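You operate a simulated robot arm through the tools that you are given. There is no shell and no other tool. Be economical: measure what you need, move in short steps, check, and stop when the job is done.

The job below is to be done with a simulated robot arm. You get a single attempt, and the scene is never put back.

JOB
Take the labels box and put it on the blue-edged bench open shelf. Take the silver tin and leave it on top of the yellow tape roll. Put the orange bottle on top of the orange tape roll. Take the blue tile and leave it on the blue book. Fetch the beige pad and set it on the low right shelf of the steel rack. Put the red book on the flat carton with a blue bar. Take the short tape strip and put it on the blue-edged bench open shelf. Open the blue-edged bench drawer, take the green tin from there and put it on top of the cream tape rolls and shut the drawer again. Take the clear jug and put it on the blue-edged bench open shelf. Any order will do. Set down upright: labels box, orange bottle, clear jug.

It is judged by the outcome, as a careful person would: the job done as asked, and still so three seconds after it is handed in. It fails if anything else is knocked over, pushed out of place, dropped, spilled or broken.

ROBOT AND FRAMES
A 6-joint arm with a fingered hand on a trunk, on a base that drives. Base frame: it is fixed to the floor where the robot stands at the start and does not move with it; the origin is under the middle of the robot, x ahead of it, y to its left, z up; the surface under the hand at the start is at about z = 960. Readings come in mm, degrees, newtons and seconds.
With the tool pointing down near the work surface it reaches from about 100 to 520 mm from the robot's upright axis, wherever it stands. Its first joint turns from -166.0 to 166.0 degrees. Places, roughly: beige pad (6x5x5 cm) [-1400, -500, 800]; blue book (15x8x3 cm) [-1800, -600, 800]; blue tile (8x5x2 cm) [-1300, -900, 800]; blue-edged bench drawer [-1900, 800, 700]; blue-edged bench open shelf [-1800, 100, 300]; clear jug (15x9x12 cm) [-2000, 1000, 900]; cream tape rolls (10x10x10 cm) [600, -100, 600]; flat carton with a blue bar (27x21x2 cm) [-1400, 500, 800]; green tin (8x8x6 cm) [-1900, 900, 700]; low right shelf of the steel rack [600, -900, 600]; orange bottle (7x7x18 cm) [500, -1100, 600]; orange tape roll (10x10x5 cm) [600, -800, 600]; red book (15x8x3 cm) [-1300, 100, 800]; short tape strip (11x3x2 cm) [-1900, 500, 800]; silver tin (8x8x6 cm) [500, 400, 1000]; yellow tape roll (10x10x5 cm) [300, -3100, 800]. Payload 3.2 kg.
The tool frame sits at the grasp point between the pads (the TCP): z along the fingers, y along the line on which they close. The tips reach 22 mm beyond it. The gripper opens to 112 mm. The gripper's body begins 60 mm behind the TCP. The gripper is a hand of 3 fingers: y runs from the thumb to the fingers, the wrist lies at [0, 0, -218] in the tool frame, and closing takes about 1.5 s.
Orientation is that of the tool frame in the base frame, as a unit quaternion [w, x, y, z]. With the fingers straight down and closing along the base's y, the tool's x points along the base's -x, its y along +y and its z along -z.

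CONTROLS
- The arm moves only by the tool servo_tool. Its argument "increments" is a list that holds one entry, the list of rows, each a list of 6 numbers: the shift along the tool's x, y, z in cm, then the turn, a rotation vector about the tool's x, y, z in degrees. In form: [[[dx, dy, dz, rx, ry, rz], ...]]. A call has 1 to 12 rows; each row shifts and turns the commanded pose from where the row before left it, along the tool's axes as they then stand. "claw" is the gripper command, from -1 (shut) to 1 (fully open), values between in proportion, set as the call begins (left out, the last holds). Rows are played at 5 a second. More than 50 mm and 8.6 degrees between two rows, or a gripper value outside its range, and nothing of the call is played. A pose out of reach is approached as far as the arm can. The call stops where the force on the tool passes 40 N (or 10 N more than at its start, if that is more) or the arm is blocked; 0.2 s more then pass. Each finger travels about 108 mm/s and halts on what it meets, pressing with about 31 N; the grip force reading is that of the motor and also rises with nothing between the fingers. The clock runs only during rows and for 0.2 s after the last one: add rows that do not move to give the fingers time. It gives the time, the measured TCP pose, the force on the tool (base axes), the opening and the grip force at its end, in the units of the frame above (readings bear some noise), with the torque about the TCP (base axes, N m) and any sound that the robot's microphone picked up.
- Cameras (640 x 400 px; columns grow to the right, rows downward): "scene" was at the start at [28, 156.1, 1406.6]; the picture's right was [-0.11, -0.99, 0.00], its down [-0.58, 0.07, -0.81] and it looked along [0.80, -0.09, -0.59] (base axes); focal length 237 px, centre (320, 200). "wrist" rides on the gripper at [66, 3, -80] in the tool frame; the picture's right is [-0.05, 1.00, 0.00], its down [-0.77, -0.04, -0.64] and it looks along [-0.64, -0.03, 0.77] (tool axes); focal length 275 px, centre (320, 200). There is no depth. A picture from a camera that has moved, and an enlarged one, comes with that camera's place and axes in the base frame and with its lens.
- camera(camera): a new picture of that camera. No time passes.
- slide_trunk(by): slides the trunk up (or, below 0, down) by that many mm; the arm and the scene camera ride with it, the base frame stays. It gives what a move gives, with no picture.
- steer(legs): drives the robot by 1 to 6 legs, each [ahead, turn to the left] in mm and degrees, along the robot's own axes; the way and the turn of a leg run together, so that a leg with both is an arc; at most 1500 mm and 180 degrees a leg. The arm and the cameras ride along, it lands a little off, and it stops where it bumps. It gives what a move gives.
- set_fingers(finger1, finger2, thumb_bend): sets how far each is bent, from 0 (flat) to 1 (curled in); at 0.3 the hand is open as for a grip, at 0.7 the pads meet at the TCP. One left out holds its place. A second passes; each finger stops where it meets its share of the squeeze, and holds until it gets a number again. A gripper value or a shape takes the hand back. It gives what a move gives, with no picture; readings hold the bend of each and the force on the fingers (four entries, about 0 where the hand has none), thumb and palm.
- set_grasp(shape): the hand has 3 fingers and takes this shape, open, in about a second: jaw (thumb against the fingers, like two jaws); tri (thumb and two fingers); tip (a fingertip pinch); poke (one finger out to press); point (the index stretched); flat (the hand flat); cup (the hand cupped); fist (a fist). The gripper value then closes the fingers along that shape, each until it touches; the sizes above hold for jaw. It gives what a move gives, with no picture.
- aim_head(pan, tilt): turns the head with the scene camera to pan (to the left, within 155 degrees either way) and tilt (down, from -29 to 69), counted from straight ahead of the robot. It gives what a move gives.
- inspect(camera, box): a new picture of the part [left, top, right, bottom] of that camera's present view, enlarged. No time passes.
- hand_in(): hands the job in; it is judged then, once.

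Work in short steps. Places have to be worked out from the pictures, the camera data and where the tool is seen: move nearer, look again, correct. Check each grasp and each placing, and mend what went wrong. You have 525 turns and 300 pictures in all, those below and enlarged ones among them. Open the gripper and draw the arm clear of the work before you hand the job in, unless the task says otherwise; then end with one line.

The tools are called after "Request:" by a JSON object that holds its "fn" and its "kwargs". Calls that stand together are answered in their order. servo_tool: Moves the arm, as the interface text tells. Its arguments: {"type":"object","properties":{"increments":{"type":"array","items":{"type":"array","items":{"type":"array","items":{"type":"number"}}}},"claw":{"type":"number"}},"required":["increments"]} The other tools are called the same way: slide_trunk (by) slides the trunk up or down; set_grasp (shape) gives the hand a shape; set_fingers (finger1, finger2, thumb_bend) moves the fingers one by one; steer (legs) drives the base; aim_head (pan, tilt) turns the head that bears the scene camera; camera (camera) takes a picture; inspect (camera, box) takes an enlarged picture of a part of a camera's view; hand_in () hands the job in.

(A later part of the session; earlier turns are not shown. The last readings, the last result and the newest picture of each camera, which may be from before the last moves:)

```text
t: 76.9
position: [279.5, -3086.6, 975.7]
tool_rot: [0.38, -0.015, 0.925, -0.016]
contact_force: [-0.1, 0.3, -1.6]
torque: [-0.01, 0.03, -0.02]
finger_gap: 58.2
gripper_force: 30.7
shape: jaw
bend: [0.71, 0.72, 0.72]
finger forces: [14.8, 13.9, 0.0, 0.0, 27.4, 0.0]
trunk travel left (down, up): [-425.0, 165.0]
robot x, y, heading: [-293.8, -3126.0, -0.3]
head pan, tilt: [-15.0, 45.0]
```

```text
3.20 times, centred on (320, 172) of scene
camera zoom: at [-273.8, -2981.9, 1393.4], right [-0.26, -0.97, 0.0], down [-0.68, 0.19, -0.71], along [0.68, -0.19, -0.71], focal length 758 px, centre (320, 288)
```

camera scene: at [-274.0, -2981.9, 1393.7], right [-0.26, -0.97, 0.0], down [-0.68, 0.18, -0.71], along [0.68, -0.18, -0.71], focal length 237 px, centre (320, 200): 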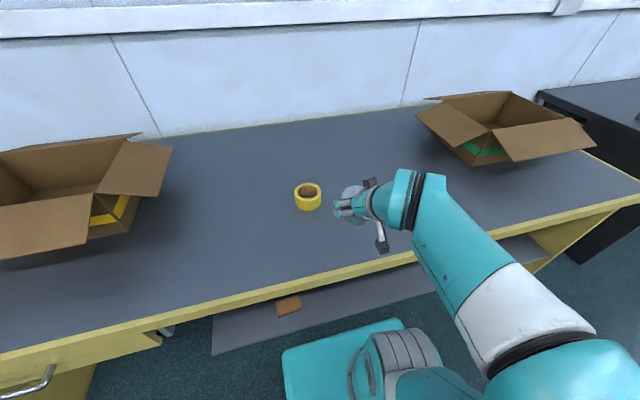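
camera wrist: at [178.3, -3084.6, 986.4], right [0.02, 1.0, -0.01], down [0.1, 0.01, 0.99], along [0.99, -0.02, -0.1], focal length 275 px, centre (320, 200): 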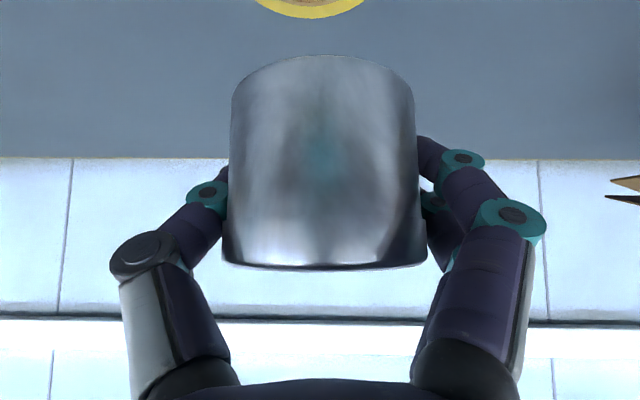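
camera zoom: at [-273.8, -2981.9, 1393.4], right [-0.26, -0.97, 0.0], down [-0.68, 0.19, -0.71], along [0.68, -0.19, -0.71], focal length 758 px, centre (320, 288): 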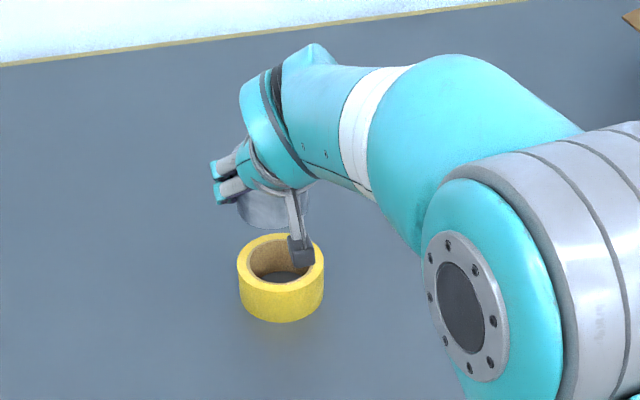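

Roll centre ≈(291,-3095); the tin is ≈9 mm off both ways. I correct and lower to just above.

Request:
{"fn": "servo_tool", "kwargs": {"increments": [[[0.6, -0.9, -0.6, 0, 0, 0], [1.9, 0, 1.9, 0, 0, 0], [1.9, 0, 1.9, 0, 0, 0], [1.3, 0, 1.3, 0, 0, 0], [0, 0, 0, 0, 0, 0]]]}}

Request:
{"fn": "inspect", "kwargs": {"camera": "scene", "box": [240, 130, 400, 230]}}

Request:
{"fn": "camera", "kwargs": {"camera": "wrist"}}

```text
t: 78.1
position: [271.5, -3098.8, 903.9]
tool_rot: [0.38, -0.015, 0.925, -0.016]
contact_force: [-0.2, 0.7, -1.3]
torque: [-0.02, 0.0, -0.03]
finger_gap: 57.8
gripper_force: 31.1
shape: jaw
bend: [0.71, 0.72, 0.72]
finger forces: [14.7, 14.0, 0.0, 0.0, 27.3, 0.1]
trunk travel left (down, up): [-425.0, 165.0]
robot x, y, heading: [-294.3, -3129.1, -0.1]
head pan, tilt: [-15.0, 45.0]
```

```text
4.00 times, centred on (320, 180) of scene
camera zoom: at [-273.8, -2981.9, 1393.4], right [-0.26, -0.97, 0.0], down [-0.68, 0.19, -0.71], along [0.68, -0.19, -0.71], focal length 947 px, centre (320, 280)
```

zoom: 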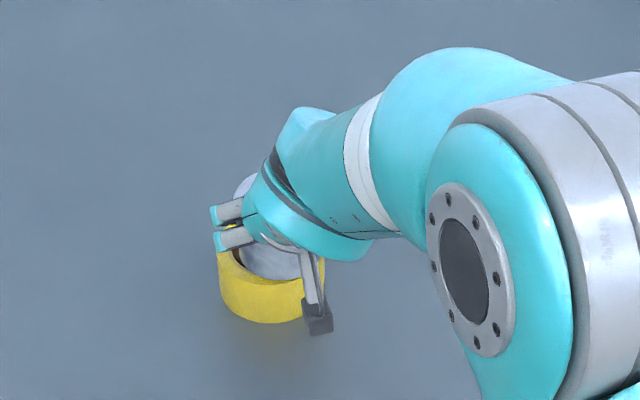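

```text
266 pictures are left
camera wrist: at [169.5, -3096.2, 915.2], right [0.02, 1.0, -0.01], down [0.1, 0.01, 0.99], along [0.99, -0.02, -0.1], focal length 275 px, centre (320, 200)
```

wrist: 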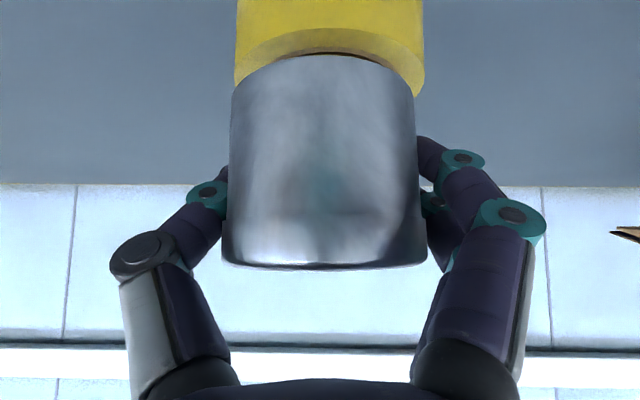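

Nearly centred. A small 3 mm correction and lower gently to contact.

Request:
{"fn": "servo_tool", "kwargs": {"increments": [[[-0.2, 0.3, 0.2, 0, 0, 0], [0.5, 0, 0.5, 0, 0, 0], [0.3, 0, 0.3, 0, 0, 0], [0.15, 0, 0.15, 0, 0, 0], [0.15, 0, 0.15, 0, 0, 0], [0, 0, 0, 0, 0, 0]]]}}

Request:
{"fn": "inspect", "kwargs": {"camera": "wrist", "box": [200, 0, 450, 156]}}

```text
t: 79.5
position: [273.6, -3096.3, 888.9]
tool_rot: [0.38, -0.015, 0.925, -0.016]
contact_force: [-0.6, 0.0, -2.0]
torque: [-0.01, -0.04, 0.0]
finger_gap: 57.9
gripper_force: 30.9
shape: jaw
bend: [0.71, 0.72, 0.72]
finger forces: [14.6, 14.0, 0.0, 0.1, 27.2, 0.0]
trunk travel left (down, up): [-425.0, 165.0]
robot x, y, heading: [-294.1, -3128.5, -0.5]
head pan, tilt: [-15.0, 45.0]
```

```text
2.56 times, centred on (325, 78) of wrist
camera zoom: at [171.9, -3093.8, 899.8], right [0.02, 1.0, -0.01], down [0.1, 0.01, 0.99], along [0.99, -0.02, -0.1], focal length 705 px, centre (307, 512)
```

zoom: 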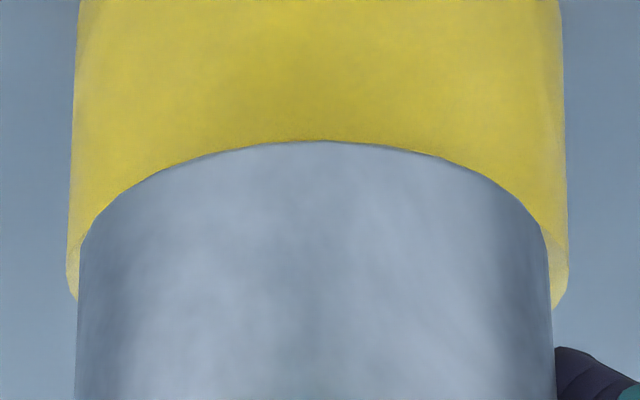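

Well centred laterally, no contact yet. Lower in 2 mm steps.

Request:
{"fn": "servo_tool", "kwargs": {"increments": [[[0.15, 0, 0.15, 0, 0, 0], [0.15, 0, 0.15, 0, 0, 0], [0.15, 0, 0.15, 0, 0, 0], [0, 0, 0, 0, 0, 0]]]}}

Request:
{"fn": "inspect", "kwargs": {"camera": "scene", "box": [260, 150, 360, 212]}}

```text
t: 80.5
position: [275.1, -3097.1, 882.6]
tool_rot: [0.38, -0.014, 0.925, -0.017]
contact_force: [-0.5, 1.1, -1.5]
torque: [-0.01, 0.0, 0.05]
finger_gap: 57.9
gripper_force: 31.1
shape: jaw
bend: [0.71, 0.72, 0.72]
finger forces: [14.6, 13.9, 0.0, 0.0, 27.2, 0.0]
trunk travel left (down, up): [-425.0, 165.0]
robot x, y, heading: [-292.8, -3124.6, -0.1]
head pan, tilt: [-15.0, 45.0]
```

```text
6.40 times, centred on (310, 181) of scene
camera zoom: at [-273.9, -2981.9, 1393.4], right [-0.26, -0.97, 0.0], down [-0.68, 0.19, -0.71], along [0.68, -0.19, -0.71], focal length 1515 px, centre (384, 322)
```

zoom: 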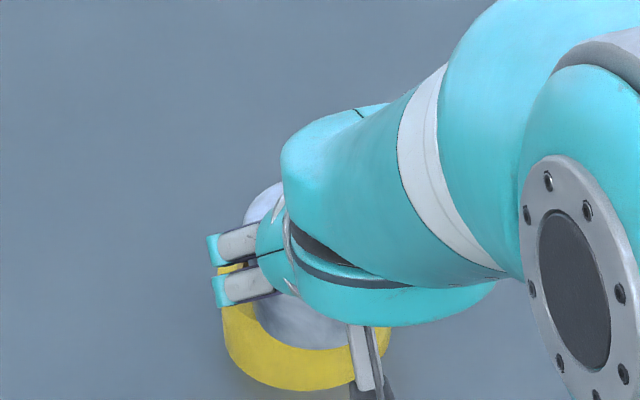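

Still no contact; the rim visible in front suggests a few mm more. Continue down with the force watch.

Request:
{"fn": "servo_tool", "kwargs": {"increments": [[[0.15, 0, 0.15, 0, 0, 0], [0.15, 0, 0.15, 0, 0, 0], [0.15, 0, 0.15, 0, 0, 0], [0, 0, 0, 0, 0, 0]]]}}

Request:
{"fn": "camera", "kwargs": {"camera": "wrist"}}

```text
t: 81.5
position: [274.0, -3097.0, 879.2]
tool_rot: [0.383, -0.015, 0.924, -0.016]
contact_force: [5.8, 0.1, 24.4]
torque: [0.44, -0.18, -0.06]
finger_gap: 57.7
gripper_force: 30.9
shape: jaw
bend: [0.72, 0.73, 0.72]
finger forces: [16.8, 16.5, 0.1, 0.0, 30.5, 0.1]
trunk travel left (down, up): [-425.0, 165.0]
robot x, y, heading: [-295.6, -3126.5, -0.3]
head pan, tilt: [-15.0, 45.0]
```

```text
263 pictures are left
camera wrist: at [171.6, -3094.6, 889.6], right [0.02, 1.0, -0.01], down [0.1, 0.01, 1.0], along [1.0, -0.02, -0.1], focal length 275 px, centre (320, 200)
```

wrist: 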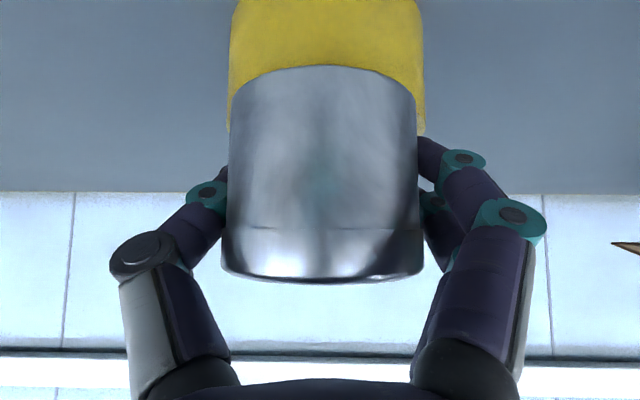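

Contact made (24 N). I ease up 1 mm and open.

Request:
{"fn": "servo_tool", "kwargs": {"increments": [[[-0.1, 0, -0.1, 0, 0, 0], [0, 0, 0, 0, 0, 0]]]}}

Request:
{"fn": "servo_tool", "kwargs": {"increments": [[[0, 0, 0, 0, 0, 0], [0, 0, 0, 0, 0, 0], [0, 0, 0, 0, 0, 0], [0, 0, 0, 0, 0, 0], [0, 0, 0, 0, 0, 0]]], "claw": 1}}

Request:
{"fn": "camera", "kwargs": {"camera": "wrist"}}

```text
t: 82.1
position: [273.6, -3096.5, 879.8]
tool_rot: [0.381, -0.015, 0.924, -0.016]
contact_force: [5.4, -0.6, 23.3]
torque: [0.45, -0.19, -0.11]
finger_gap: 57.7
gripper_force: 31.4
shape: jaw
bend: [0.72, 0.73, 0.72]
finger forces: [16.6, 16.4, 0.0, 0.0, 30.8, 0.0]
trunk travel left (down, up): [-425.0, 165.0]
robot x, y, heading: [-294.1, -3124.3, -0.4]
head pan, tilt: [-15.0, 45.0]
```

```text
t: 83.3
position: [275.0, -3096.7, 878.0]
tool_rot: [0.38, -0.016, 0.925, -0.015]
contact_force: [0.5, 0.4, 0.6]
torque: [0.0, -0.05, 0.0]
finger_gap: 112.1
gripper_force: 0.1
shape: jaw
bend: [0.3, 0.3, 0.3]
finger forces: [0.1, 0.0, 0.0, 0.0, 0.0, 0.1]
trunk travel left (down, up): [-425.0, 165.0]
robot x, y, heading: [-296.6, -3126.9, -0.2]
head pan, tilt: [-15.0, 45.0]
```

```text
262 pictures are left
camera wrist: at [171.8, -3094.2, 888.7], right [0.02, 1.0, -0.01], down [0.1, 0.01, 0.99], along [0.99, -0.02, -0.1], focal length 275 px, centre (320, 200)
```

wrist: 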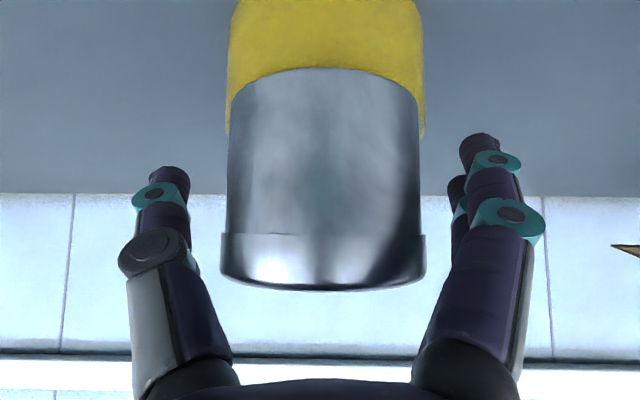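

Released and standing. I slide back horizontally to clear, then view.

Request:
{"fn": "servo_tool", "kwargs": {"increments": [[[2.8, 0, -2.8, 0, 0, 0], [2.8, 0, -2.8, 0, 0, 0], [2.8, 0, -2.8, 0, 0, 0], [2.8, 0, -2.8, 0, 0, 0], [2.8, 0, -2.8, 0, 0, 0], [0, 0, -3, 0, 0, 0], [0, 0, -3, 0, 0, 0]]]}}

Request:
{"fn": "inspect", "kwargs": {"camera": "scene", "box": [250, 120, 390, 230]}}

Request:
{"fn": "camera", "kwargs": {"camera": "wrist"}}

```text
t: 84.9
position: [75.8, -3090.6, 945.6]
tool_rot: [0.38, -0.015, 0.925, -0.016]
contact_force: [0.3, -0.6, 0.1]
torque: [0.01, -0.01, -0.01]
finger_gap: 111.9
gripper_force: 0.1
shape: jaw
bend: [0.3, 0.3, 0.3]
finger forces: [0.0, 0.0, 0.1, 0.0, 0.1, 0.0]
out of reach, approached as far as the arm can: row 4, 5, 6
trunk travel left (down, up): [-425.0, 165.0]
robot x, y, heading: [-296.2, -3123.5, -0.2]
head pan, tilt: [-15.0, 45.0]
```

```text
3.64 times, centred on (320, 175) of scene
camera zoom: at [-274.3, -2982.0, 1393.4], right [-0.26, -0.97, 0.0], down [-0.68, 0.19, -0.71], along [0.68, -0.19, -0.71], focal length 861 px, centre (320, 291)
```

zoom: 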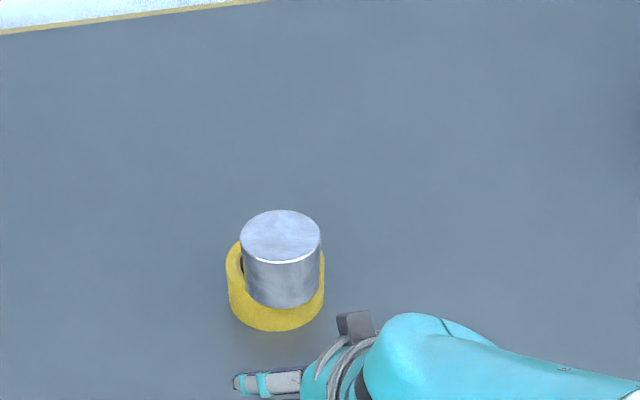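

```text
260 pictures are left
camera wrist: at [-26.7, -3087.9, 957.0], right [0.02, 1.0, -0.01], down [0.1, 0.01, 0.99], along [0.99, -0.02, -0.1], focal length 275 px, centre (320, 200)
```

wrist: 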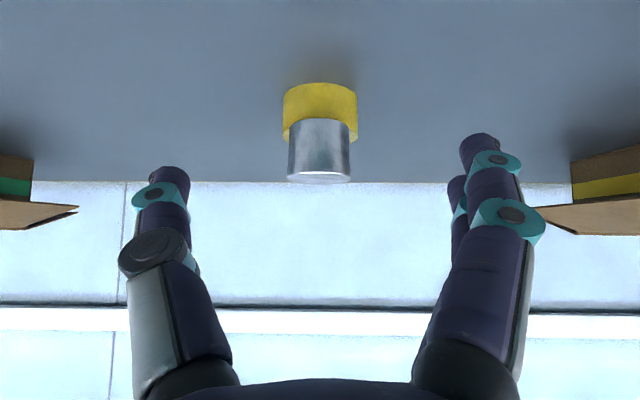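

Silver tin sits squarely on the yellow roll. Next the orange bottle: drive back to the rack's right bay.

Request:
{"fn": "steer", "kwargs": {"legs": [[-60, 0], [0, 90], [1500, 0], [600, 0], [0, -90]]}}

Request:
{"fn": "slide_trunk", "kwargs": {"by": -200}}

Request:
{"fn": "aim_head", "kwargs": {"pan": -10, "tilt": 40}}

Request:
{"fn": "camera", "kwargs": {"camera": "scene"}}

```text
t: 103.5
position: [12.2, -1000.9, 945.5]
tool_rot: [0.379, -0.013, 0.925, -0.017]
contact_force: [0.1, 0.1, 0.1]
torque: [-0.02, 0.0, -0.02]
finger_gap: 112.0
gripper_force: 0.0
shape: jaw
bend: [0.3, 0.3, 0.3]
finger forces: [0.0, 0.1, 0.1, 0.1, 0.0, 0.1]
trunk travel left (down, up): [-425.0, 165.0]
robot x, y, heading: [-353.4, -1038.7, -0.4]
head pan, tilt: [-15.0, 45.0]
```

```text
t: 105.7
position: [12.5, -999.5, 745.4]
tool_rot: [0.379, -0.013, 0.925, -0.017]
contact_force: [0.2, -0.1, 0.3]
torque: [0.05, 0.05, -0.01]
finger_gap: 111.9
gripper_force: 0.2
shape: jaw
bend: [0.3, 0.3, 0.3]
finger forces: [0.1, 0.0, 0.0, 0.0, 0.1, 0.1]
trunk travel left (down, up): [-225.0, 365.0]
robot x, y, heading: [-358.3, -1036.4, -0.5]
head pan, tilt: [-15.0, 45.0]
```

```text
t: 106.3
position: [12.6, -1000.4, 745.8]
tool_rot: [0.379, -0.013, 0.925, -0.017]
contact_force: [-0.8, 1.1, -0.7]
torque: [0.01, 0.01, -0.01]
finger_gap: 112.0
gripper_force: 0.1
shape: jaw
bend: [0.3, 0.3, 0.3]
finger forces: [0.1, 0.0, 0.0, 0.1, 0.0, 0.0]
trunk travel left (down, up): [-225.0, 365.0]
robot x, y, heading: [-356.4, -1037.0, -0.5]
head pan, tilt: [-10.0, 40.0]
```

```text
259 pictures are left
camera scene: at [-331.7, -884.6, 1200.6], right [-0.18, -0.98, 0.0], down [-0.63, 0.12, -0.77], along [0.75, -0.14, -0.64], focal length 237 px, centre (320, 200)
```

scene: 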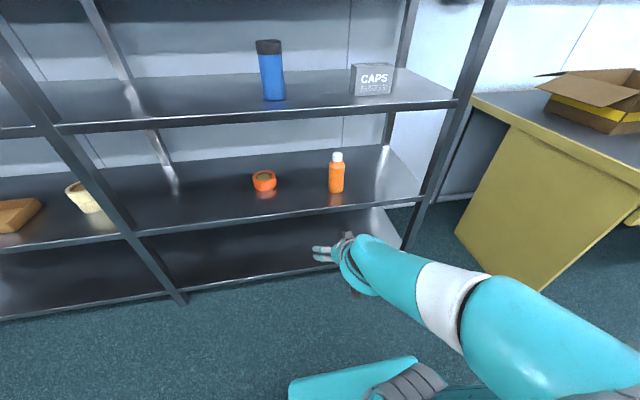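

Shelf surface ≈z 535; bottle ≈(490,-1110), orange roll ≈(600,-795). I lower the trunk more, pitch the tool to ~60° and get closer.

Request:
{"fn": "slide_trunk", "kwargs": {"by": -170}}

Request:
{"fn": "servo_tool", "kwargs": {"increments": [[[0, 0, 0, 0, -7.5, 0], [0, 0, 0, 0, -8, 0], [-3.0, 0, -1.7, 0, 0, 0], [-3.0, 0, -1.7, 0, 0, 0], [0, 0, 0, 0, 0, 0]]]}}

Request:
{"fn": "steer", "kwargs": {"legs": [[270, 0]]}}

Request:
{"fn": "camera", "kwargs": {"camera": "scene"}}

Request:
{"fn": "camera", "kwargs": {"camera": "wrist"}}

```text
t: 108.2
position: [13.7, -1001.4, 576.0]
tool_rot: [0.379, -0.014, 0.925, -0.015]
contact_force: [0.1, -0.6, -0.2]
torque: [0.01, -0.01, -0.03]
finger_gap: 112.0
gripper_force: 0.0
shape: jaw
bend: [0.3, 0.3, 0.3]
finger forces: [0.0, 0.0, 0.1, 0.0, 0.0, 0.1]
trunk travel left (down, up): [-55.0, 535.0]
robot x, y, heading: [-356.6, -1036.1, -0.2]
head pan, tilt: [-10.0, 40.0]
```

```text
t: 109.5
position: [49.9, -990.5, 676.9]
tool_rot: [0.477, -0.013, 0.879, -0.021]
contact_force: [-0.2, -0.2, -0.1]
torque: [0.01, 0.0, -0.04]
finger_gap: 112.2
gripper_force: 0.0
shape: jaw
bend: [0.3, 0.3, 0.3]
finger forces: [0.0, 0.0, 0.1, 0.1, 0.0, 0.1]
out of reach, approached as far as the arm can: row 1, 2
trunk travel left (down, up): [-55.0, 535.0]
robot x, y, heading: [-357.9, -1038.0, -0.3]
head pan, tilt: [-10.0, 40.0]
```

```text
t: 111.4
position: [321.2, -995.1, 676.0]
tool_rot: [0.477, -0.011, 0.879, -0.022]
contact_force: [0.9, 0.4, 0.5]
torque: [-0.02, -0.01, 0.01]
finger_gap: 112.3
gripper_force: 0.1
shape: jaw
bend: [0.3, 0.3, 0.3]
finger forces: [0.0, 0.0, 0.0, 0.1, 0.0, 0.0]
trunk travel left (down, up): [-55.0, 535.0]
robot x, y, heading: [-83.6, -1042.3, -0.7]
head pan, tilt: [-10.0, 40.0]
```

```text
258 pictures are left
camera scene: at [-60.6, -886.9, 1030.7], right [-0.18, -0.98, 0.0], down [-0.63, 0.12, -0.77], along [0.75, -0.14, -0.64], focal length 237 px, centre (320, 200)
```

scene: 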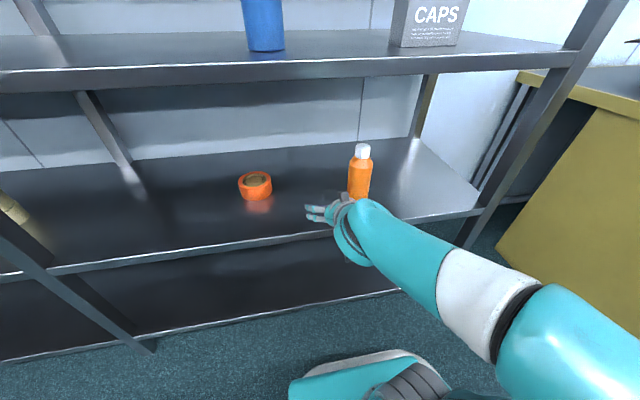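

```text
257 pictures are left
camera wrist: at [218.5, -991.8, 664.8], right [0.03, 1.0, -0.01], down [-0.11, 0.01, 0.99], along [0.99, -0.02, 0.11], focal length 275 px, centre (320, 200)
```

wrist: 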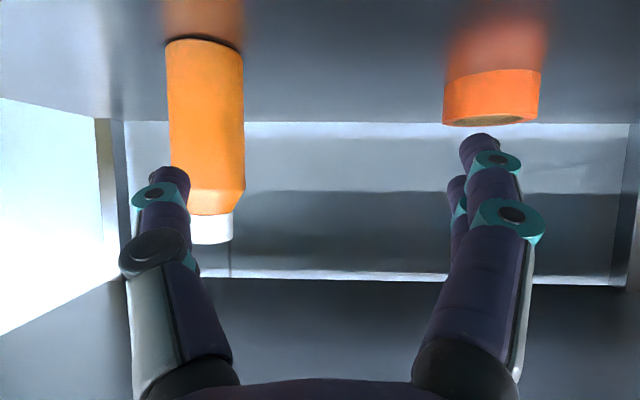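

Triangulated: bottle ≈(480,-1104), shelf ≈555, roll ≈(578,-800). I align in front of the bottle at z≈648 and go part-way forward.

Request:
{"fn": "servo_tool", "kwargs": {"increments": [[[0.8, -3.5, 0.5, 0, 0, 0], [0.8, -3.5, 0.5, 0, 0, 0], [0.8, -3.5, 0.5, 0, 0, 0], [-1.8, 0, 2.8, 0, 0, 0], [-1.8, 0, 2.8, 0, 0, 0], [0, 0, 0, 0, 0, 0]]]}}

Request:
{"fn": "camera", "kwargs": {"camera": "wrist"}}

```text
t: 112.8
position: [387.4, -1096.1, 654.1]
tool_rot: [0.477, -0.011, 0.878, -0.022]
contact_force: [0.4, 0.4, -0.3]
torque: [0.02, -0.02, -0.01]
finger_gap: 112.1
gripper_force: 0.1
shape: jaw
bend: [0.3, 0.3, 0.3]
finger forces: [0.0, 0.0, 0.0, 0.1, 0.0, 0.0]
out of reach, approached as far as the arm can: row 2
trunk travel left (down, up): [-55.0, 535.0]
robot x, y, heading: [-90.9, -1038.1, -0.7]
head pan, tilt: [-10.0, 40.0]
```

```text
256 pictures are left
camera wrist: at [284.5, -1093.7, 642.2], right [0.03, 1.0, -0.01], down [-0.11, 0.01, 0.99], along [0.99, -0.02, 0.11], focal length 275 px, centre (320, 200)
```

wrist: 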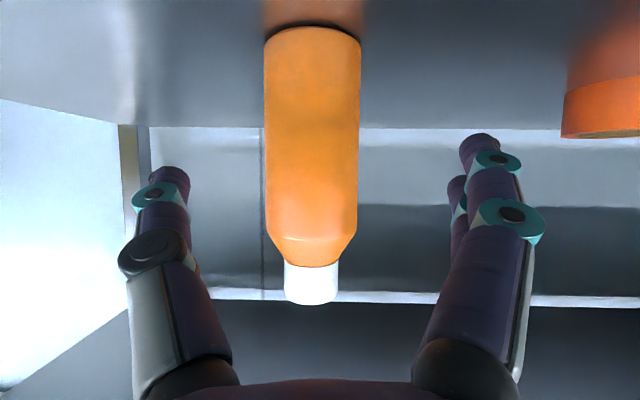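

Nearly aligned; nudge right 6 mm and forward ~97 mm, then close.

Request:
{"fn": "servo_tool", "kwargs": {"increments": [[[-1.75, -0.3, 2.7, 0, 0, 0], [-1.75, -0.2, 2.7, 0, 0, 0], [-1.75, 0, 2.7, 0, 0, 0], [0, 0, 0, 0, 0, 0]]]}}

Request:
{"fn": "servo_tool", "kwargs": {"increments": [[[0, 0, 0, 0, 0, 0], [0, 0, 0, 0, 0, 0], [0, 0, 0, 0, 0, 0], [0, 0, 0, 0, 0, 0], [0, 0, 0, 0, 0, 0], [0, 0, 0, 0, 0, 0], [0, 0, 0, 0, 0, 0]]], "claw": -1}}

Request:
{"fn": "camera", "kwargs": {"camera": "wrist"}}

```text
t: 113.8
position: [483.2, -1101.6, 653.6]
tool_rot: [0.477, -0.012, 0.879, -0.022]
contact_force: [-0.4, 0.5, 0.2]
torque: [-0.02, 0.04, 0.0]
finger_gap: 111.8
gripper_force: 0.0
shape: jaw
bend: [0.3, 0.3, 0.3]
finger forces: [0.0, 0.0, 0.0, 0.0, 0.0, 0.0]
trunk travel left (down, up): [-55.0, 535.0]
robot x, y, heading: [-87.7, -1037.8, -0.7]
head pan, tilt: [-10.0, 40.0]
```

```text
t: 115.4
position: [483.1, -1100.5, 654.1]
tool_rot: [0.477, -0.011, 0.878, -0.022]
contact_force: [1.5, -1.0, 1.9]
torque: [0.06, -0.02, 0.01]
finger_gap: 57.2
gripper_force: 30.9
shape: jaw
bend: [0.73, 0.73, 0.75]
finger forces: [13.6, 13.0, 0.0, 0.0, 27.6, 0.0]
trunk travel left (down, up): [-55.0, 535.0]
robot x, y, heading: [-85.2, -1037.4, -0.5]
head pan, tilt: [-10.0, 40.0]
```

```text
255 pictures are left
camera wrist: at [381.0, -1098.2, 642.6], right [0.03, 1.0, -0.01], down [-0.11, 0.01, 0.99], along [0.99, -0.02, 0.11], focal length 275 px, centre (320, 200)
```

wrist: 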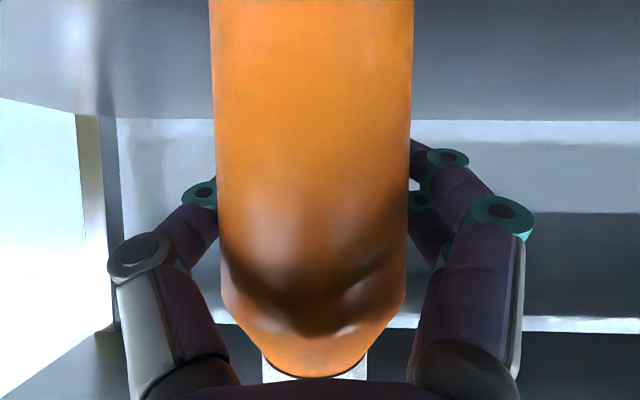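

Grip holds. Lift ~62 mm to check.

Request:
{"fn": "servo_tool", "kwargs": {"increments": [[[-1.75, 0, -1.12, 0, 0, 0], [-1.75, 0, -1.12, 0, 0, 0], [-1.75, 0, -1.12, 0, 0, 0], [0, 0, 0, 0, 0, 0]]]}}

Request:
{"fn": "camera", "kwargs": {"camera": "wrist"}}

Request:
{"fn": "camera", "kwargs": {"camera": "scene"}}

```text
t: 116.4
position: [482.9, -1096.8, 715.6]
tool_rot: [0.475, -0.011, 0.879, -0.022]
contact_force: [-0.6, -0.9, -4.1]
torque: [0.0, 0.01, -0.01]
finger_gap: 57.0
gripper_force: 31.3
shape: jaw
bend: [0.73, 0.74, 0.75]
finger forces: [14.3, 12.2, 0.0, 0.2, 26.5, 0.0]
trunk travel left (down, up): [-55.0, 535.0]
robot x, y, heading: [-84.7, -1035.4, -0.6]
head pan, tilt: [-10.0, 40.0]
```

```text
254 pictures are left
camera wrist: at [381.3, -1094.9, 703.6], right [0.03, 1.0, -0.01], down [-0.11, 0.01, 0.99], along [0.99, -0.02, 0.11], focal length 275 px, centre (320, 200)
```

wrist: 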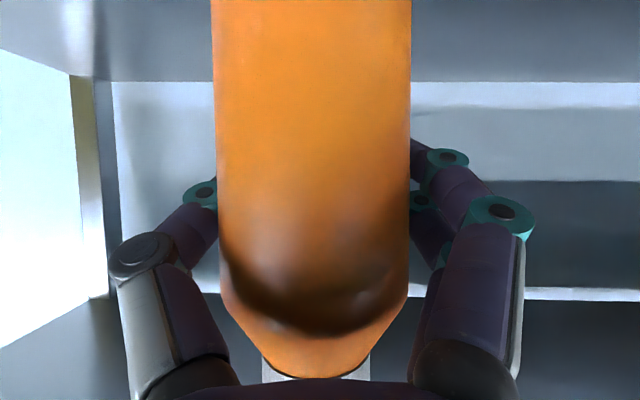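

```text
253 pictures are left
camera scene: at [-60.3, -887.0, 1030.6], right [-0.18, -0.98, 0.0], down [-0.63, 0.12, -0.77], along [0.75, -0.14, -0.64], focal length 237 px, centre (320, 200)
```

scene: 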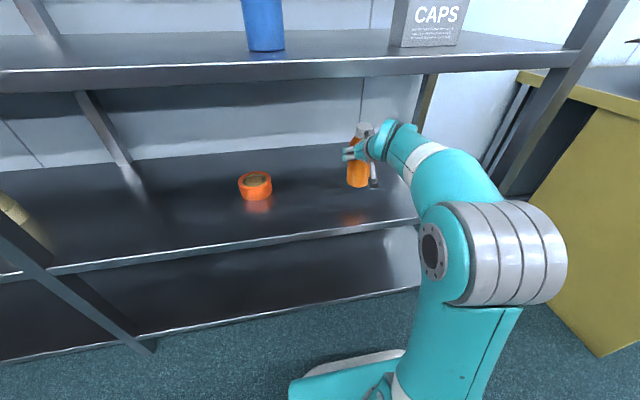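

Bottle is upright in the grip. I move laterally toward the roll (≈(570,-800)), keeping x.

Request:
{"fn": "servo_tool", "kwargs": {"increments": [[[0, 4.2, 0, 0, 0, 0], [0, 4.2, 0, 0, 0, 0], [0, 4.2, 0, 0, 0, 0], [0, 4.2, 0, 0, 0, 0], [0, 4.2, 0, 0, 0, 0], [0, 4.2, 0, 0, 0, 0], [0, 4.2, 0, 0, 0, 0], [0, 0, 0, 0, 0, 0]]]}}

Request:
{"fn": "camera", "kwargs": {"camera": "scene"}}

Request:
{"fn": "camera", "kwargs": {"camera": "wrist"}}

```text
t: 118.2
position: [484.2, -804.0, 700.7]
tool_rot: [0.477, -0.012, 0.879, -0.022]
contact_force: [-0.3, -0.3, -4.0]
torque: [0.05, -0.03, 0.04]
finger_gap: 56.7
gripper_force: 31.4
shape: jaw
bend: [0.73, 0.74, 0.75]
finger forces: [14.3, 11.6, 0.0, 0.1, 25.7, 0.0]
trunk travel left (down, up): [-55.0, 535.0]
robot x, y, heading: [-87.1, -1034.7, -0.5]
head pan, tilt: [-10.0, 40.0]
```

```text
252 pictures are left
camera scene: at [-60.3, -886.7, 1030.6], right [-0.18, -0.98, 0.0], down [-0.63, 0.12, -0.77], along [0.75, -0.14, -0.64], focal length 237 px, centre (320, 200)
```

scene: 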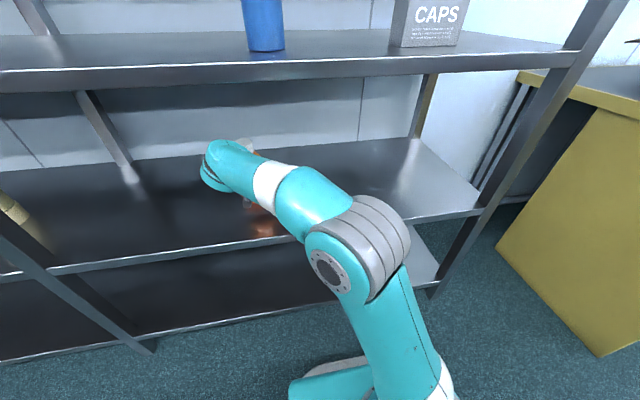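

```text
251 pictures are left
camera wrist: at [381.5, -801.0, 689.3], right [0.03, 1.0, -0.01], down [-0.11, 0.01, 0.99], along [0.99, -0.02, 0.11], focal length 275 px, centre (320, 200)
```

wrist: 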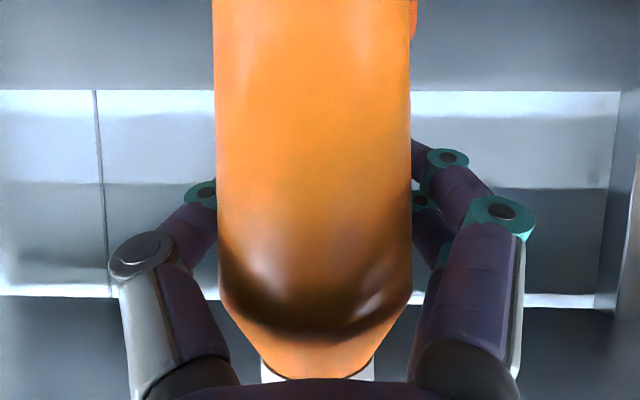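

I raise 18 mm (drifted down), shift left 12 mm and advance ~75 mm.

Request:
{"fn": "servo_tool", "kwargs": {"increments": [[[-1.5, 0, -1.0, 0, 0, 0], [-1.05, 0.3, 1.6, 0, 0, 0], [-1.05, 0.3, 1.6, 0, 0, 0], [-1.05, 0.3, 1.6, 0, 0, 0], [-1.05, 0.2, 1.6, 0, 0, 0], [0, 0, 0, 0, 0, 0]]]}}

Request:
{"fn": "camera", "kwargs": {"camera": "wrist"}}

Request:
{"fn": "inspect", "kwargs": {"camera": "scene", "box": [180, 110, 340, 240]}}

```text
t: 119.6
position: [560.9, -792.0, 719.9]
tool_rot: [0.476, -0.012, 0.879, -0.021]
contact_force: [-0.6, 0.1, -3.9]
torque: [0.0, -0.01, -0.02]
finger_gap: 56.8
gripper_force: 31.3
shape: jaw
bend: [0.73, 0.74, 0.75]
finger forces: [14.2, 11.8, 0.1, 0.0, 25.4, 0.0]
trunk travel left (down, up): [-55.0, 535.0]
robot x, y, heading: [-87.9, -1032.5, -0.6]
head pan, tilt: [-10.0, 40.0]
```

```text
250 pictures are left
camera wrist: at [458.2, -790.0, 707.4], right [0.03, 1.0, -0.01], down [-0.11, 0.01, 0.99], along [0.99, -0.02, 0.11], focal length 275 px, centre (320, 200)
```

wrist: 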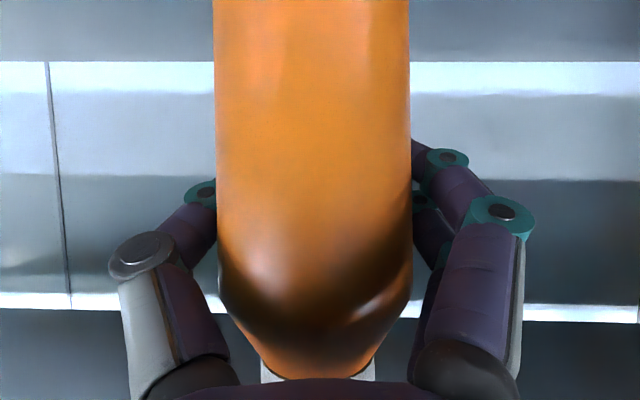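

```text
3.08 times, centred on (260, 175) of scene
camera zoom: at [-60.2, -886.7, 1030.6], right [-0.18, -0.98, 0.0], down [-0.63, 0.12, -0.77], along [0.75, -0.14, -0.64], focal length 728 px, centre (505, 277)
```

zoom: 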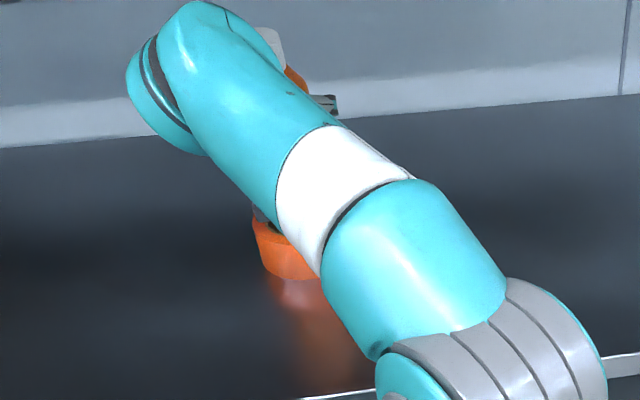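

Estimates agree: roll centre ≈(563,-798), bottle at ≈(563,-794). I shift 4 mm and lower gently watching force.

Request:
{"fn": "servo_tool", "kwargs": {"increments": [[[0, -0.4, 0, 0, 0, 0], [0.42, 0, 0.27, 0, 0, 0], [0.42, 0, 0.27, 0, 0, 0], [0.17, 0, 0.11, 0, 0, 0], [0.17, 0, 0.11, 0, 0, 0], [0, 0, 0, 0, 0, 0]]]}}

```text
t: 121.0
position: [559.9, -797.6, 704.9]
tool_rot: [0.477, -0.01, 0.879, -0.023]
contact_force: [0.6, -0.4, -3.8]
torque: [0.03, -0.02, 0.02]
finger_gap: 56.5
gripper_force: 30.9
shape: jaw
bend: [0.73, 0.74, 0.75]
finger forces: [14.1, 11.6, 0.0, 0.0, 25.3, 0.0]
trunk travel left (down, up): [-55.0, 535.0]
robot x, y, heading: [-83.5, -1038.3, -0.7]
head pan, tilt: [-10.0, 40.0]
```

No contact yet at 705; continue in 2 mm steps.

Request:
{"fn": "servo_tool", "kwargs": {"increments": [[[0.17, 0, 0.11, 0, 0, 0], [0.17, 0, 0.11, 0, 0, 0], [0.17, 0, 0.11, 0, 0, 0], [0, 0, 0, 0, 0, 0]]]}}

Request:
{"fn": "inspect", "kwargs": {"camera": "scene", "box": [180, 110, 340, 240]}}

```text
t: 122.0
position: [560.2, -798.1, 698.7]
tool_rot: [0.478, -0.011, 0.878, -0.022]
contact_force: [2.6, -0.4, 5.5]
torque: [0.13, -0.01, -0.02]
finger_gap: 57.1
gripper_force: 30.8
shape: jaw
bend: [0.73, 0.74, 0.75]
finger forces: [14.1, 14.2, 0.0, 0.1, 27.0, 0.0]
trunk travel left (down, up): [-55.0, 535.0]
robot x, y, heading: [-89.3, -1038.8, -0.5]
head pan, tilt: [-10.0, 40.0]
```

```text
3.08 times, centred on (260, 175) of scene
camera zoom: at [-60.8, -887.1, 1030.8], right [-0.18, -0.98, 0.0], down [-0.63, 0.12, -0.77], along [0.75, -0.14, -0.64], focal length 728 px, centre (505, 277)
```

zoom: 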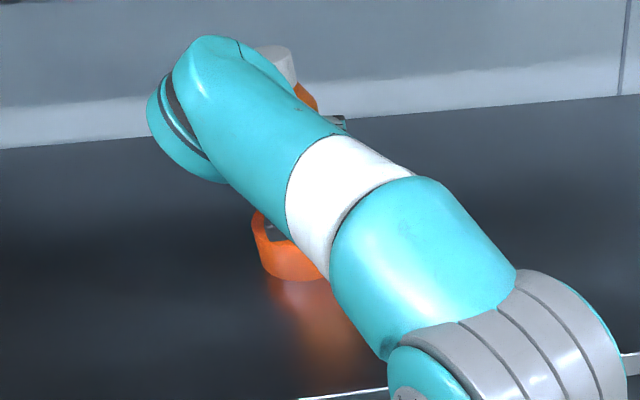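

Contact at the expected height (roll top ≈602). I open and check stability before withdrawing.

Request:
{"fn": "servo_tool", "kwargs": {"increments": [[[0, 0, 0, 0, 0, 0], [0, 0, 0, 0, 0, 0], [0, 0, 0, 0, 0, 0], [0, 0, 0, 0, 0, 0], [0, 0, 0, 0, 0, 0]]], "claw": 1}}

Request:
{"fn": "camera", "kwargs": {"camera": "wrist"}}

```text
t: 123.2
position: [560.8, -798.0, 698.8]
tool_rot: [0.476, -0.011, 0.879, -0.022]
contact_force: [0.2, -0.6, 0.4]
torque: [-0.01, -0.01, 0.03]
finger_gap: 112.0
gripper_force: 0.2
shape: jaw
bend: [0.3, 0.3, 0.3]
finger forces: [0.0, 0.0, 0.0, 0.1, 0.0, 0.0]
trunk travel left (down, up): [-55.0, 535.0]
robot x, y, heading: [-85.5, -1039.9, -0.4]
head pan, tilt: [-10.0, 40.0]
```

```text
247 pictures are left
camera wrist: at [457.8, -794.8, 687.5], right [0.03, 1.0, -0.01], down [-0.11, 0.01, 0.99], along [0.99, -0.02, 0.11], focal length 275 px, centre (320, 200)
```

wrist: 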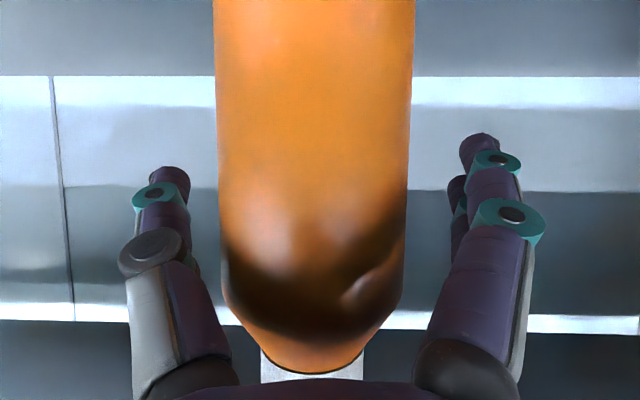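

Standing. Withdraw straight back 210 mm and look.

Request:
{"fn": "servo_tool", "kwargs": {"increments": [[[1.1, 0, -1.7, 0, 0, 0], [1.64, 0, -2.52, 0, 0, 0], [1.64, 0, -2.52, 0, 0, 0], [1.64, 0, -2.52, 0, 0, 0], [1.64, 0, -2.52, 0, 0, 0], [1.64, 0, -2.52, 0, 0, 0], [1.64, 0, -2.52, 0, 0, 0], [0, 0, 0, 0, 0, 0]]]}}

Request:
{"fn": "camera", "kwargs": {"camera": "wrist"}}

Request:
{"fn": "camera", "kwargs": {"camera": "scene"}}

```text
t: 125.0
position: [358.7, -798.1, 700.5]
tool_rot: [0.478, -0.01, 0.878, -0.023]
contact_force: [-0.2, 0.5, 1.0]
torque: [0.0, 0.0, 0.01]
finger_gap: 112.3
gripper_force: 0.0
shape: jaw
bend: [0.3, 0.3, 0.3]
finger forces: [0.1, 0.0, 0.0, 0.0, 0.0, 0.1]
trunk travel left (down, up): [-55.0, 535.0]
robot x, y, heading: [-85.0, -1039.4, -0.5]
head pan, tilt: [-10.0, 40.0]
```

```text
246 pictures are left
camera wrist: at [256.5, -794.5, 688.3], right [0.03, 1.0, -0.01], down [-0.11, 0.01, 0.99], along [0.99, -0.02, 0.11], focal length 275 px, centre (320, 200)
```

wrist: 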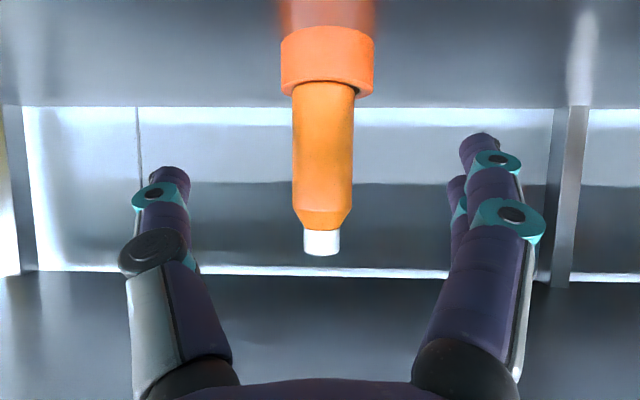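

```text
245 pictures are left
camera scene: at [-60.6, -886.9, 1030.7], right [-0.18, -0.98, 0.0], down [-0.63, 0.12, -0.77], along [0.75, -0.14, -0.64], focal length 237 px, centre (320, 200)
```

scene: 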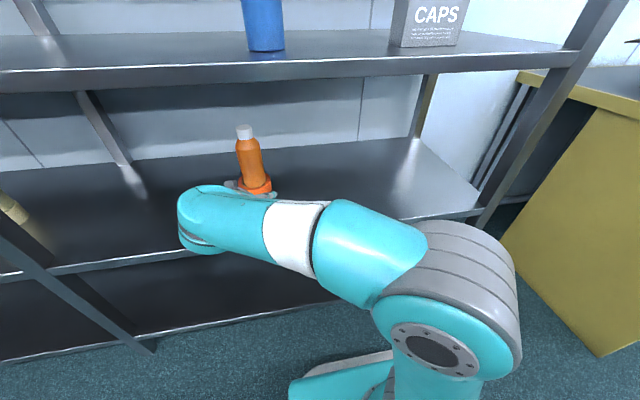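

Bottle stands on the roll. Next the labels box on the upper shelf: bring the arm to centre, back out, go left, and raise the trunk.

Request:
{"fn": "servo_tool", "kwargs": {"increments": [[[0, -4, 0, 0, 0, 0], [0, -4, 0, 0, 0, 0], [0, -4, 0, 0, 0, 0], [0, -4, 0, 0, 0, 0], [0, -4, 0, 0, 0, 0], [0, 0, 0, 0, 0, 0]]]}}

Request:
{"fn": "steer", "kwargs": {"legs": [[-270, 0], [0, 90], [820, 0], [0, -90]]}}

Request:
{"fn": "slide_trunk", "kwargs": {"by": 530}}

Request:
{"fn": "aim_head", "kwargs": {"pan": -5, "tilt": 20}}

Request:
{"fn": "camera", "kwargs": {"camera": "scene"}}

Request:
{"fn": "camera", "kwargs": {"camera": "wrist"}}

```text
t: 126.4
position: [358.5, -997.6, 708.8]
tool_rot: [0.477, -0.012, 0.878, -0.021]
contact_force: [-0.4, 0.2, -0.7]
torque: [0.02, -0.01, -0.02]
finger_gap: 112.0
gripper_force: 0.0
shape: jaw
bend: [0.3, 0.3, 0.3]
finger forces: [0.1, 0.0, 0.0, 0.0, 0.1, 0.0]
trunk travel left (down, up): [-55.0, 535.0]
robot x, y, heading: [-86.1, -1039.6, -0.9]
head pan, tilt: [-10.0, 40.0]
```

```text
t: 139.8
position: [101.0, -179.2, 707.9]
tool_rot: [0.477, -0.017, 0.879, -0.019]
contact_force: [0.1, -0.4, 0.6]
torque: [-0.01, 0.0, 0.01]
finger_gap: 112.1
gripper_force: 0.2
shape: jaw
bend: [0.3, 0.3, 0.3]
finger forces: [0.0, 0.1, 0.1, 0.0, 0.1, 0.0]
trunk travel left (down, up): [-55.0, 535.0]
robot x, y, heading: [-347.0, -224.4, -0.2]
head pan, tilt: [-10.0, 40.0]
```

```text
refused: 530 is not a number from -400 to 400
```

```text
t: 140.6
position: [101.1, -177.7, 708.3]
tool_rot: [0.478, -0.015, 0.878, -0.019]
contact_force: [0.2, 0.0, -0.3]
torque: [0.0, -0.02, 0.02]
finger_gap: 112.2
gripper_force: 0.0
shape: jaw
bend: [0.3, 0.3, 0.3]
finger forces: [0.0, 0.0, 0.0, 0.0, 0.1, 0.0]
trunk travel left (down, up): [-55.0, 535.0]
robot x, y, heading: [-349.6, -225.3, 0.3]
head pan, tilt: [-5.0, 20.0]
```

```text
244 pictures are left
camera scene: at [-310.6, -66.2, 1062.0], right [-0.09, -1.0, 0.0], down [-0.34, 0.03, -0.94], along [0.94, -0.08, -0.34], focal length 237 px, centre (320, 200)
```

scene: 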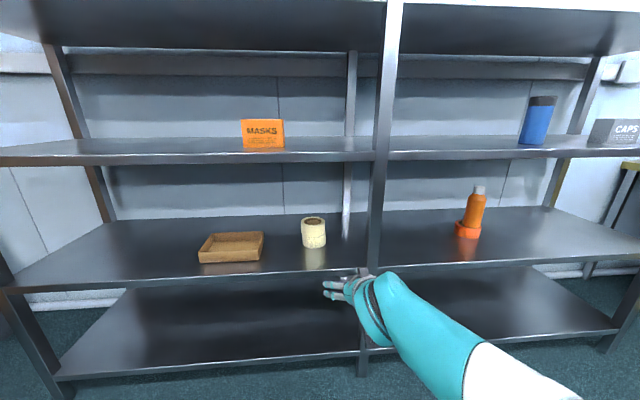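

```text
243 pictures are left
camera wrist: at [-1.0, -176.9, 697.1], right [0.02, 1.0, -0.01], down [-0.11, 0.01, 0.99], along [0.99, -0.01, 0.11], focal length 275 px, centre (320, 200)
```

wrist: 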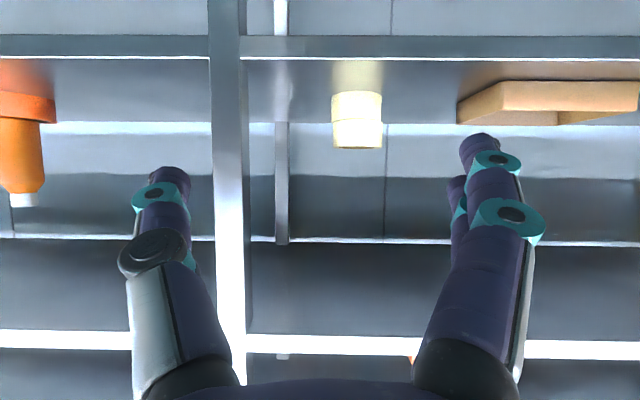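

Trunk moves are limited to 400; raise in two steps.

Request:
{"fn": "slide_trunk", "kwargs": {"by": 400}}

Request:
{"fn": "slide_trunk", "kwargs": {"by": 130}}

Request:
{"fn": "camera", "kwargs": {"camera": "scene"}}

Request:
{"fn": "camera", "kwargs": {"camera": "wrist"}}

```text
t: 144.5
position: [100.2, -179.2, 1108.2]
tool_rot: [0.477, -0.015, 0.878, -0.02]
contact_force: [-0.1, 0.1, 0.0]
torque: [-0.02, 0.02, 0.0]
finger_gap: 112.1
gripper_force: 0.0
shape: jaw
bend: [0.3, 0.3, 0.3]
finger forces: [0.0, 0.1, 0.1, 0.0, 0.1, 0.0]
trunk travel left (down, up): [-455.0, 135.0]
robot x, y, heading: [-346.5, -218.5, 0.2]
head pan, tilt: [-5.0, 20.0]
```

```text
t: 146.0
position: [100.2, -178.4, 1237.5]
tool_rot: [0.477, -0.016, 0.879, -0.019]
contact_force: [0.6, 0.3, 0.0]
torque: [0.0, -0.03, 0.02]
finger_gap: 112.0
gripper_force: 0.1
shape: jaw
bend: [0.3, 0.3, 0.3]
finger forces: [0.0, 0.0, 0.1, 0.0, 0.0, 0.0]
trunk travel left (down, up): [-585.0, 5.0]
robot x, y, heading: [-340.8, -222.5, -0.1]
head pan, tilt: [-5.0, 20.0]
```

```text
242 pictures are left
camera scene: at [-310.6, -66.1, 1592.0], right [-0.09, -1.0, 0.0], down [-0.34, 0.03, -0.94], along [0.94, -0.08, -0.34], focal length 237 px, centre (320, 200)
```

scene: 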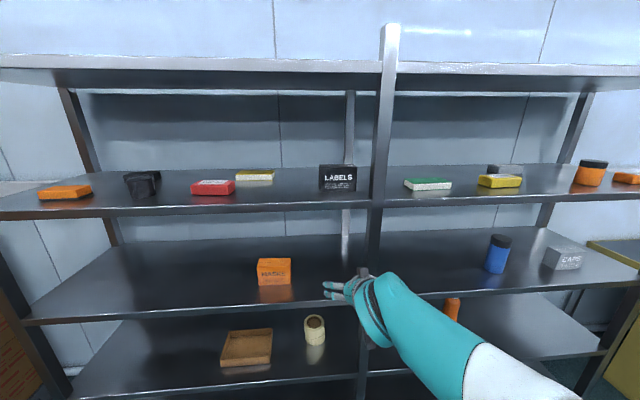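

```text
241 pictures are left
camera wrist: at [-1.0, -176.8, 1227.0], right [0.02, 1.0, -0.01], down [-0.11, 0.01, 0.99], along [0.99, -0.01, 0.11], focal length 275 px, centre (320, 200)
```

wrist: 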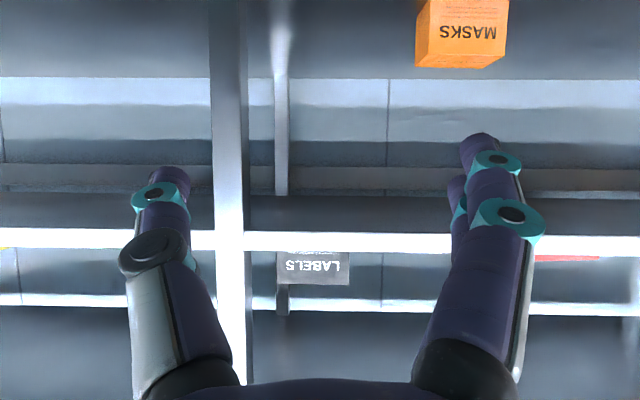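

The labels box stands near the post at x≈508 front face. I zoom to size it.

Request:
{"fn": "inspect", "kwargs": {"camera": "scene", "box": [290, 140, 390, 210]}}

Request:
{"fn": "inspect", "kwargs": {"camera": "wrist", "box": [250, 210, 400, 310]}}

```text
5.71 times, centred on (340, 175) of scene
camera zoom: at [-310.6, -66.1, 1592.0], right [-0.09, -1.0, 0.0], down [-0.34, 0.03, -0.94], along [0.94, -0.08, -0.34], focal length 1353 px, centre (206, 343)
```

zoom: 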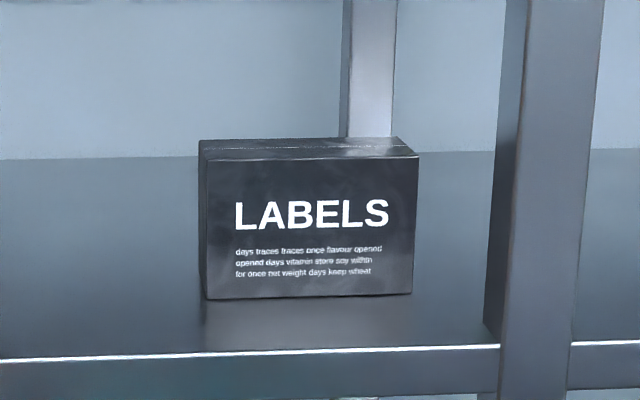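

```text
4.00 times, centred on (325, 260) of wrist
camera zoom: at [-1.0, -176.8, 1227.0], right [0.02, 1.0, -0.01], down [-0.11, 0.01, 0.99], along [0.99, -0.01, 0.11], focal length 1101 px, centre (300, -40)
```

zoom: 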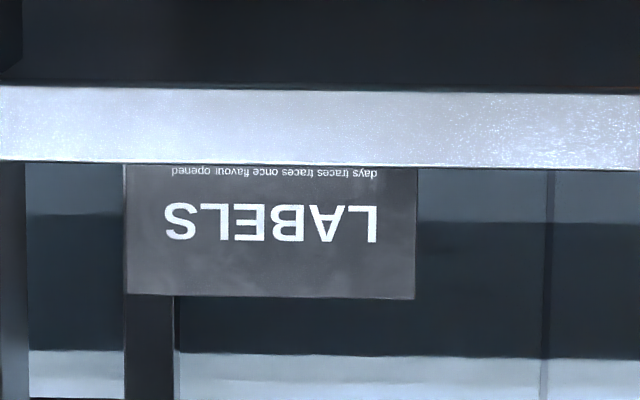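

Box ≈130 (y) × 63 (x) × 95 mm, so I must grip it front-to-back, coming from its left with the tool yawed −90°. First shift the robot left 200 mm, then yaw the tool.

Request:
{"fn": "steer", "kwargs": {"legs": [[0, 90], [210, 0], [0, -90]]}}

Request:
{"fn": "servo_tool", "kwargs": {"increments": [[[0, 0, 0, 6.86, 0, 4.46], [0, 0, 0, 6.86, 0, 4.46], [0, 0, 0, 6.86, 0, 4.46], [0, 0, 0, 6.86, 0, 4.46], [0, 0, 0, 6.86, 0, 4.46], [0, 0, 0, 6.86, 0, 4.46], [0, 0, 0, 6.86, 0, 4.46], [0, 0, 0, 6.86, 0, 4.46], [0, 0, 0, 6.86, 0, 4.46], [0, 0, 0, 6.86, 0, 4.46], [0, 0, 0, 6.86, 0, 4.46], [0, 0, 0, 0, 0, 0]]]}}

Request:
{"fn": "camera", "kwargs": {"camera": "scene"}}

```text
t: 155.3
position: [99.2, 33.8, 1239.5]
tool_rot: [0.478, -0.02, 0.878, -0.018]
contact_force: [0.0, -0.4, 0.5]
torque: [0.02, 0.02, -0.02]
finger_gap: 112.3
gripper_force: 0.1
shape: jaw
bend: [0.3, 0.3, 0.3]
finger forces: [0.0, 0.1, 0.0, 0.1, 0.0, 0.1]
trunk travel left (down, up): [-585.0, 5.0]
robot x, y, heading: [-347.6, -18.5, 0.5]
head pan, tilt: [-5.0, 20.0]
```

```text
t: 157.9
position: [98.7, 34.4, 1238.6]
tool_rot: [0.356, 0.608, 0.618, -0.35]
contact_force: [0.2, -0.3, 0.2]
torque: [-0.01, 0.01, -0.03]
finger_gap: 111.6
gripper_force: 0.0
shape: jaw
bend: [0.3, 0.3, 0.3]
finger forces: [0.0, 0.1, 0.1, 0.0, 0.0, 0.1]
trunk travel left (down, up): [-585.0, 5.0]
robot x, y, heading: [-347.3, -13.0, 0.5]
head pan, tilt: [-5.0, 20.0]
```

```text
238 pictures are left
camera scene: at [-314.1, 142.8, 1592.1], right [-0.08, -1.0, 0.0], down [-0.34, 0.03, -0.94], along [0.94, -0.07, -0.34], focal length 237 px, centre (320, 200)
```

scene: 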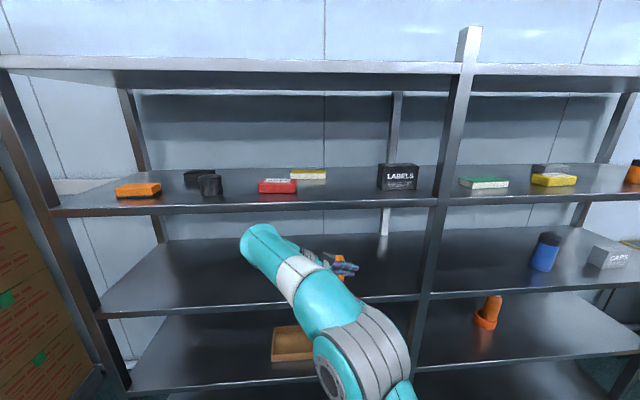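

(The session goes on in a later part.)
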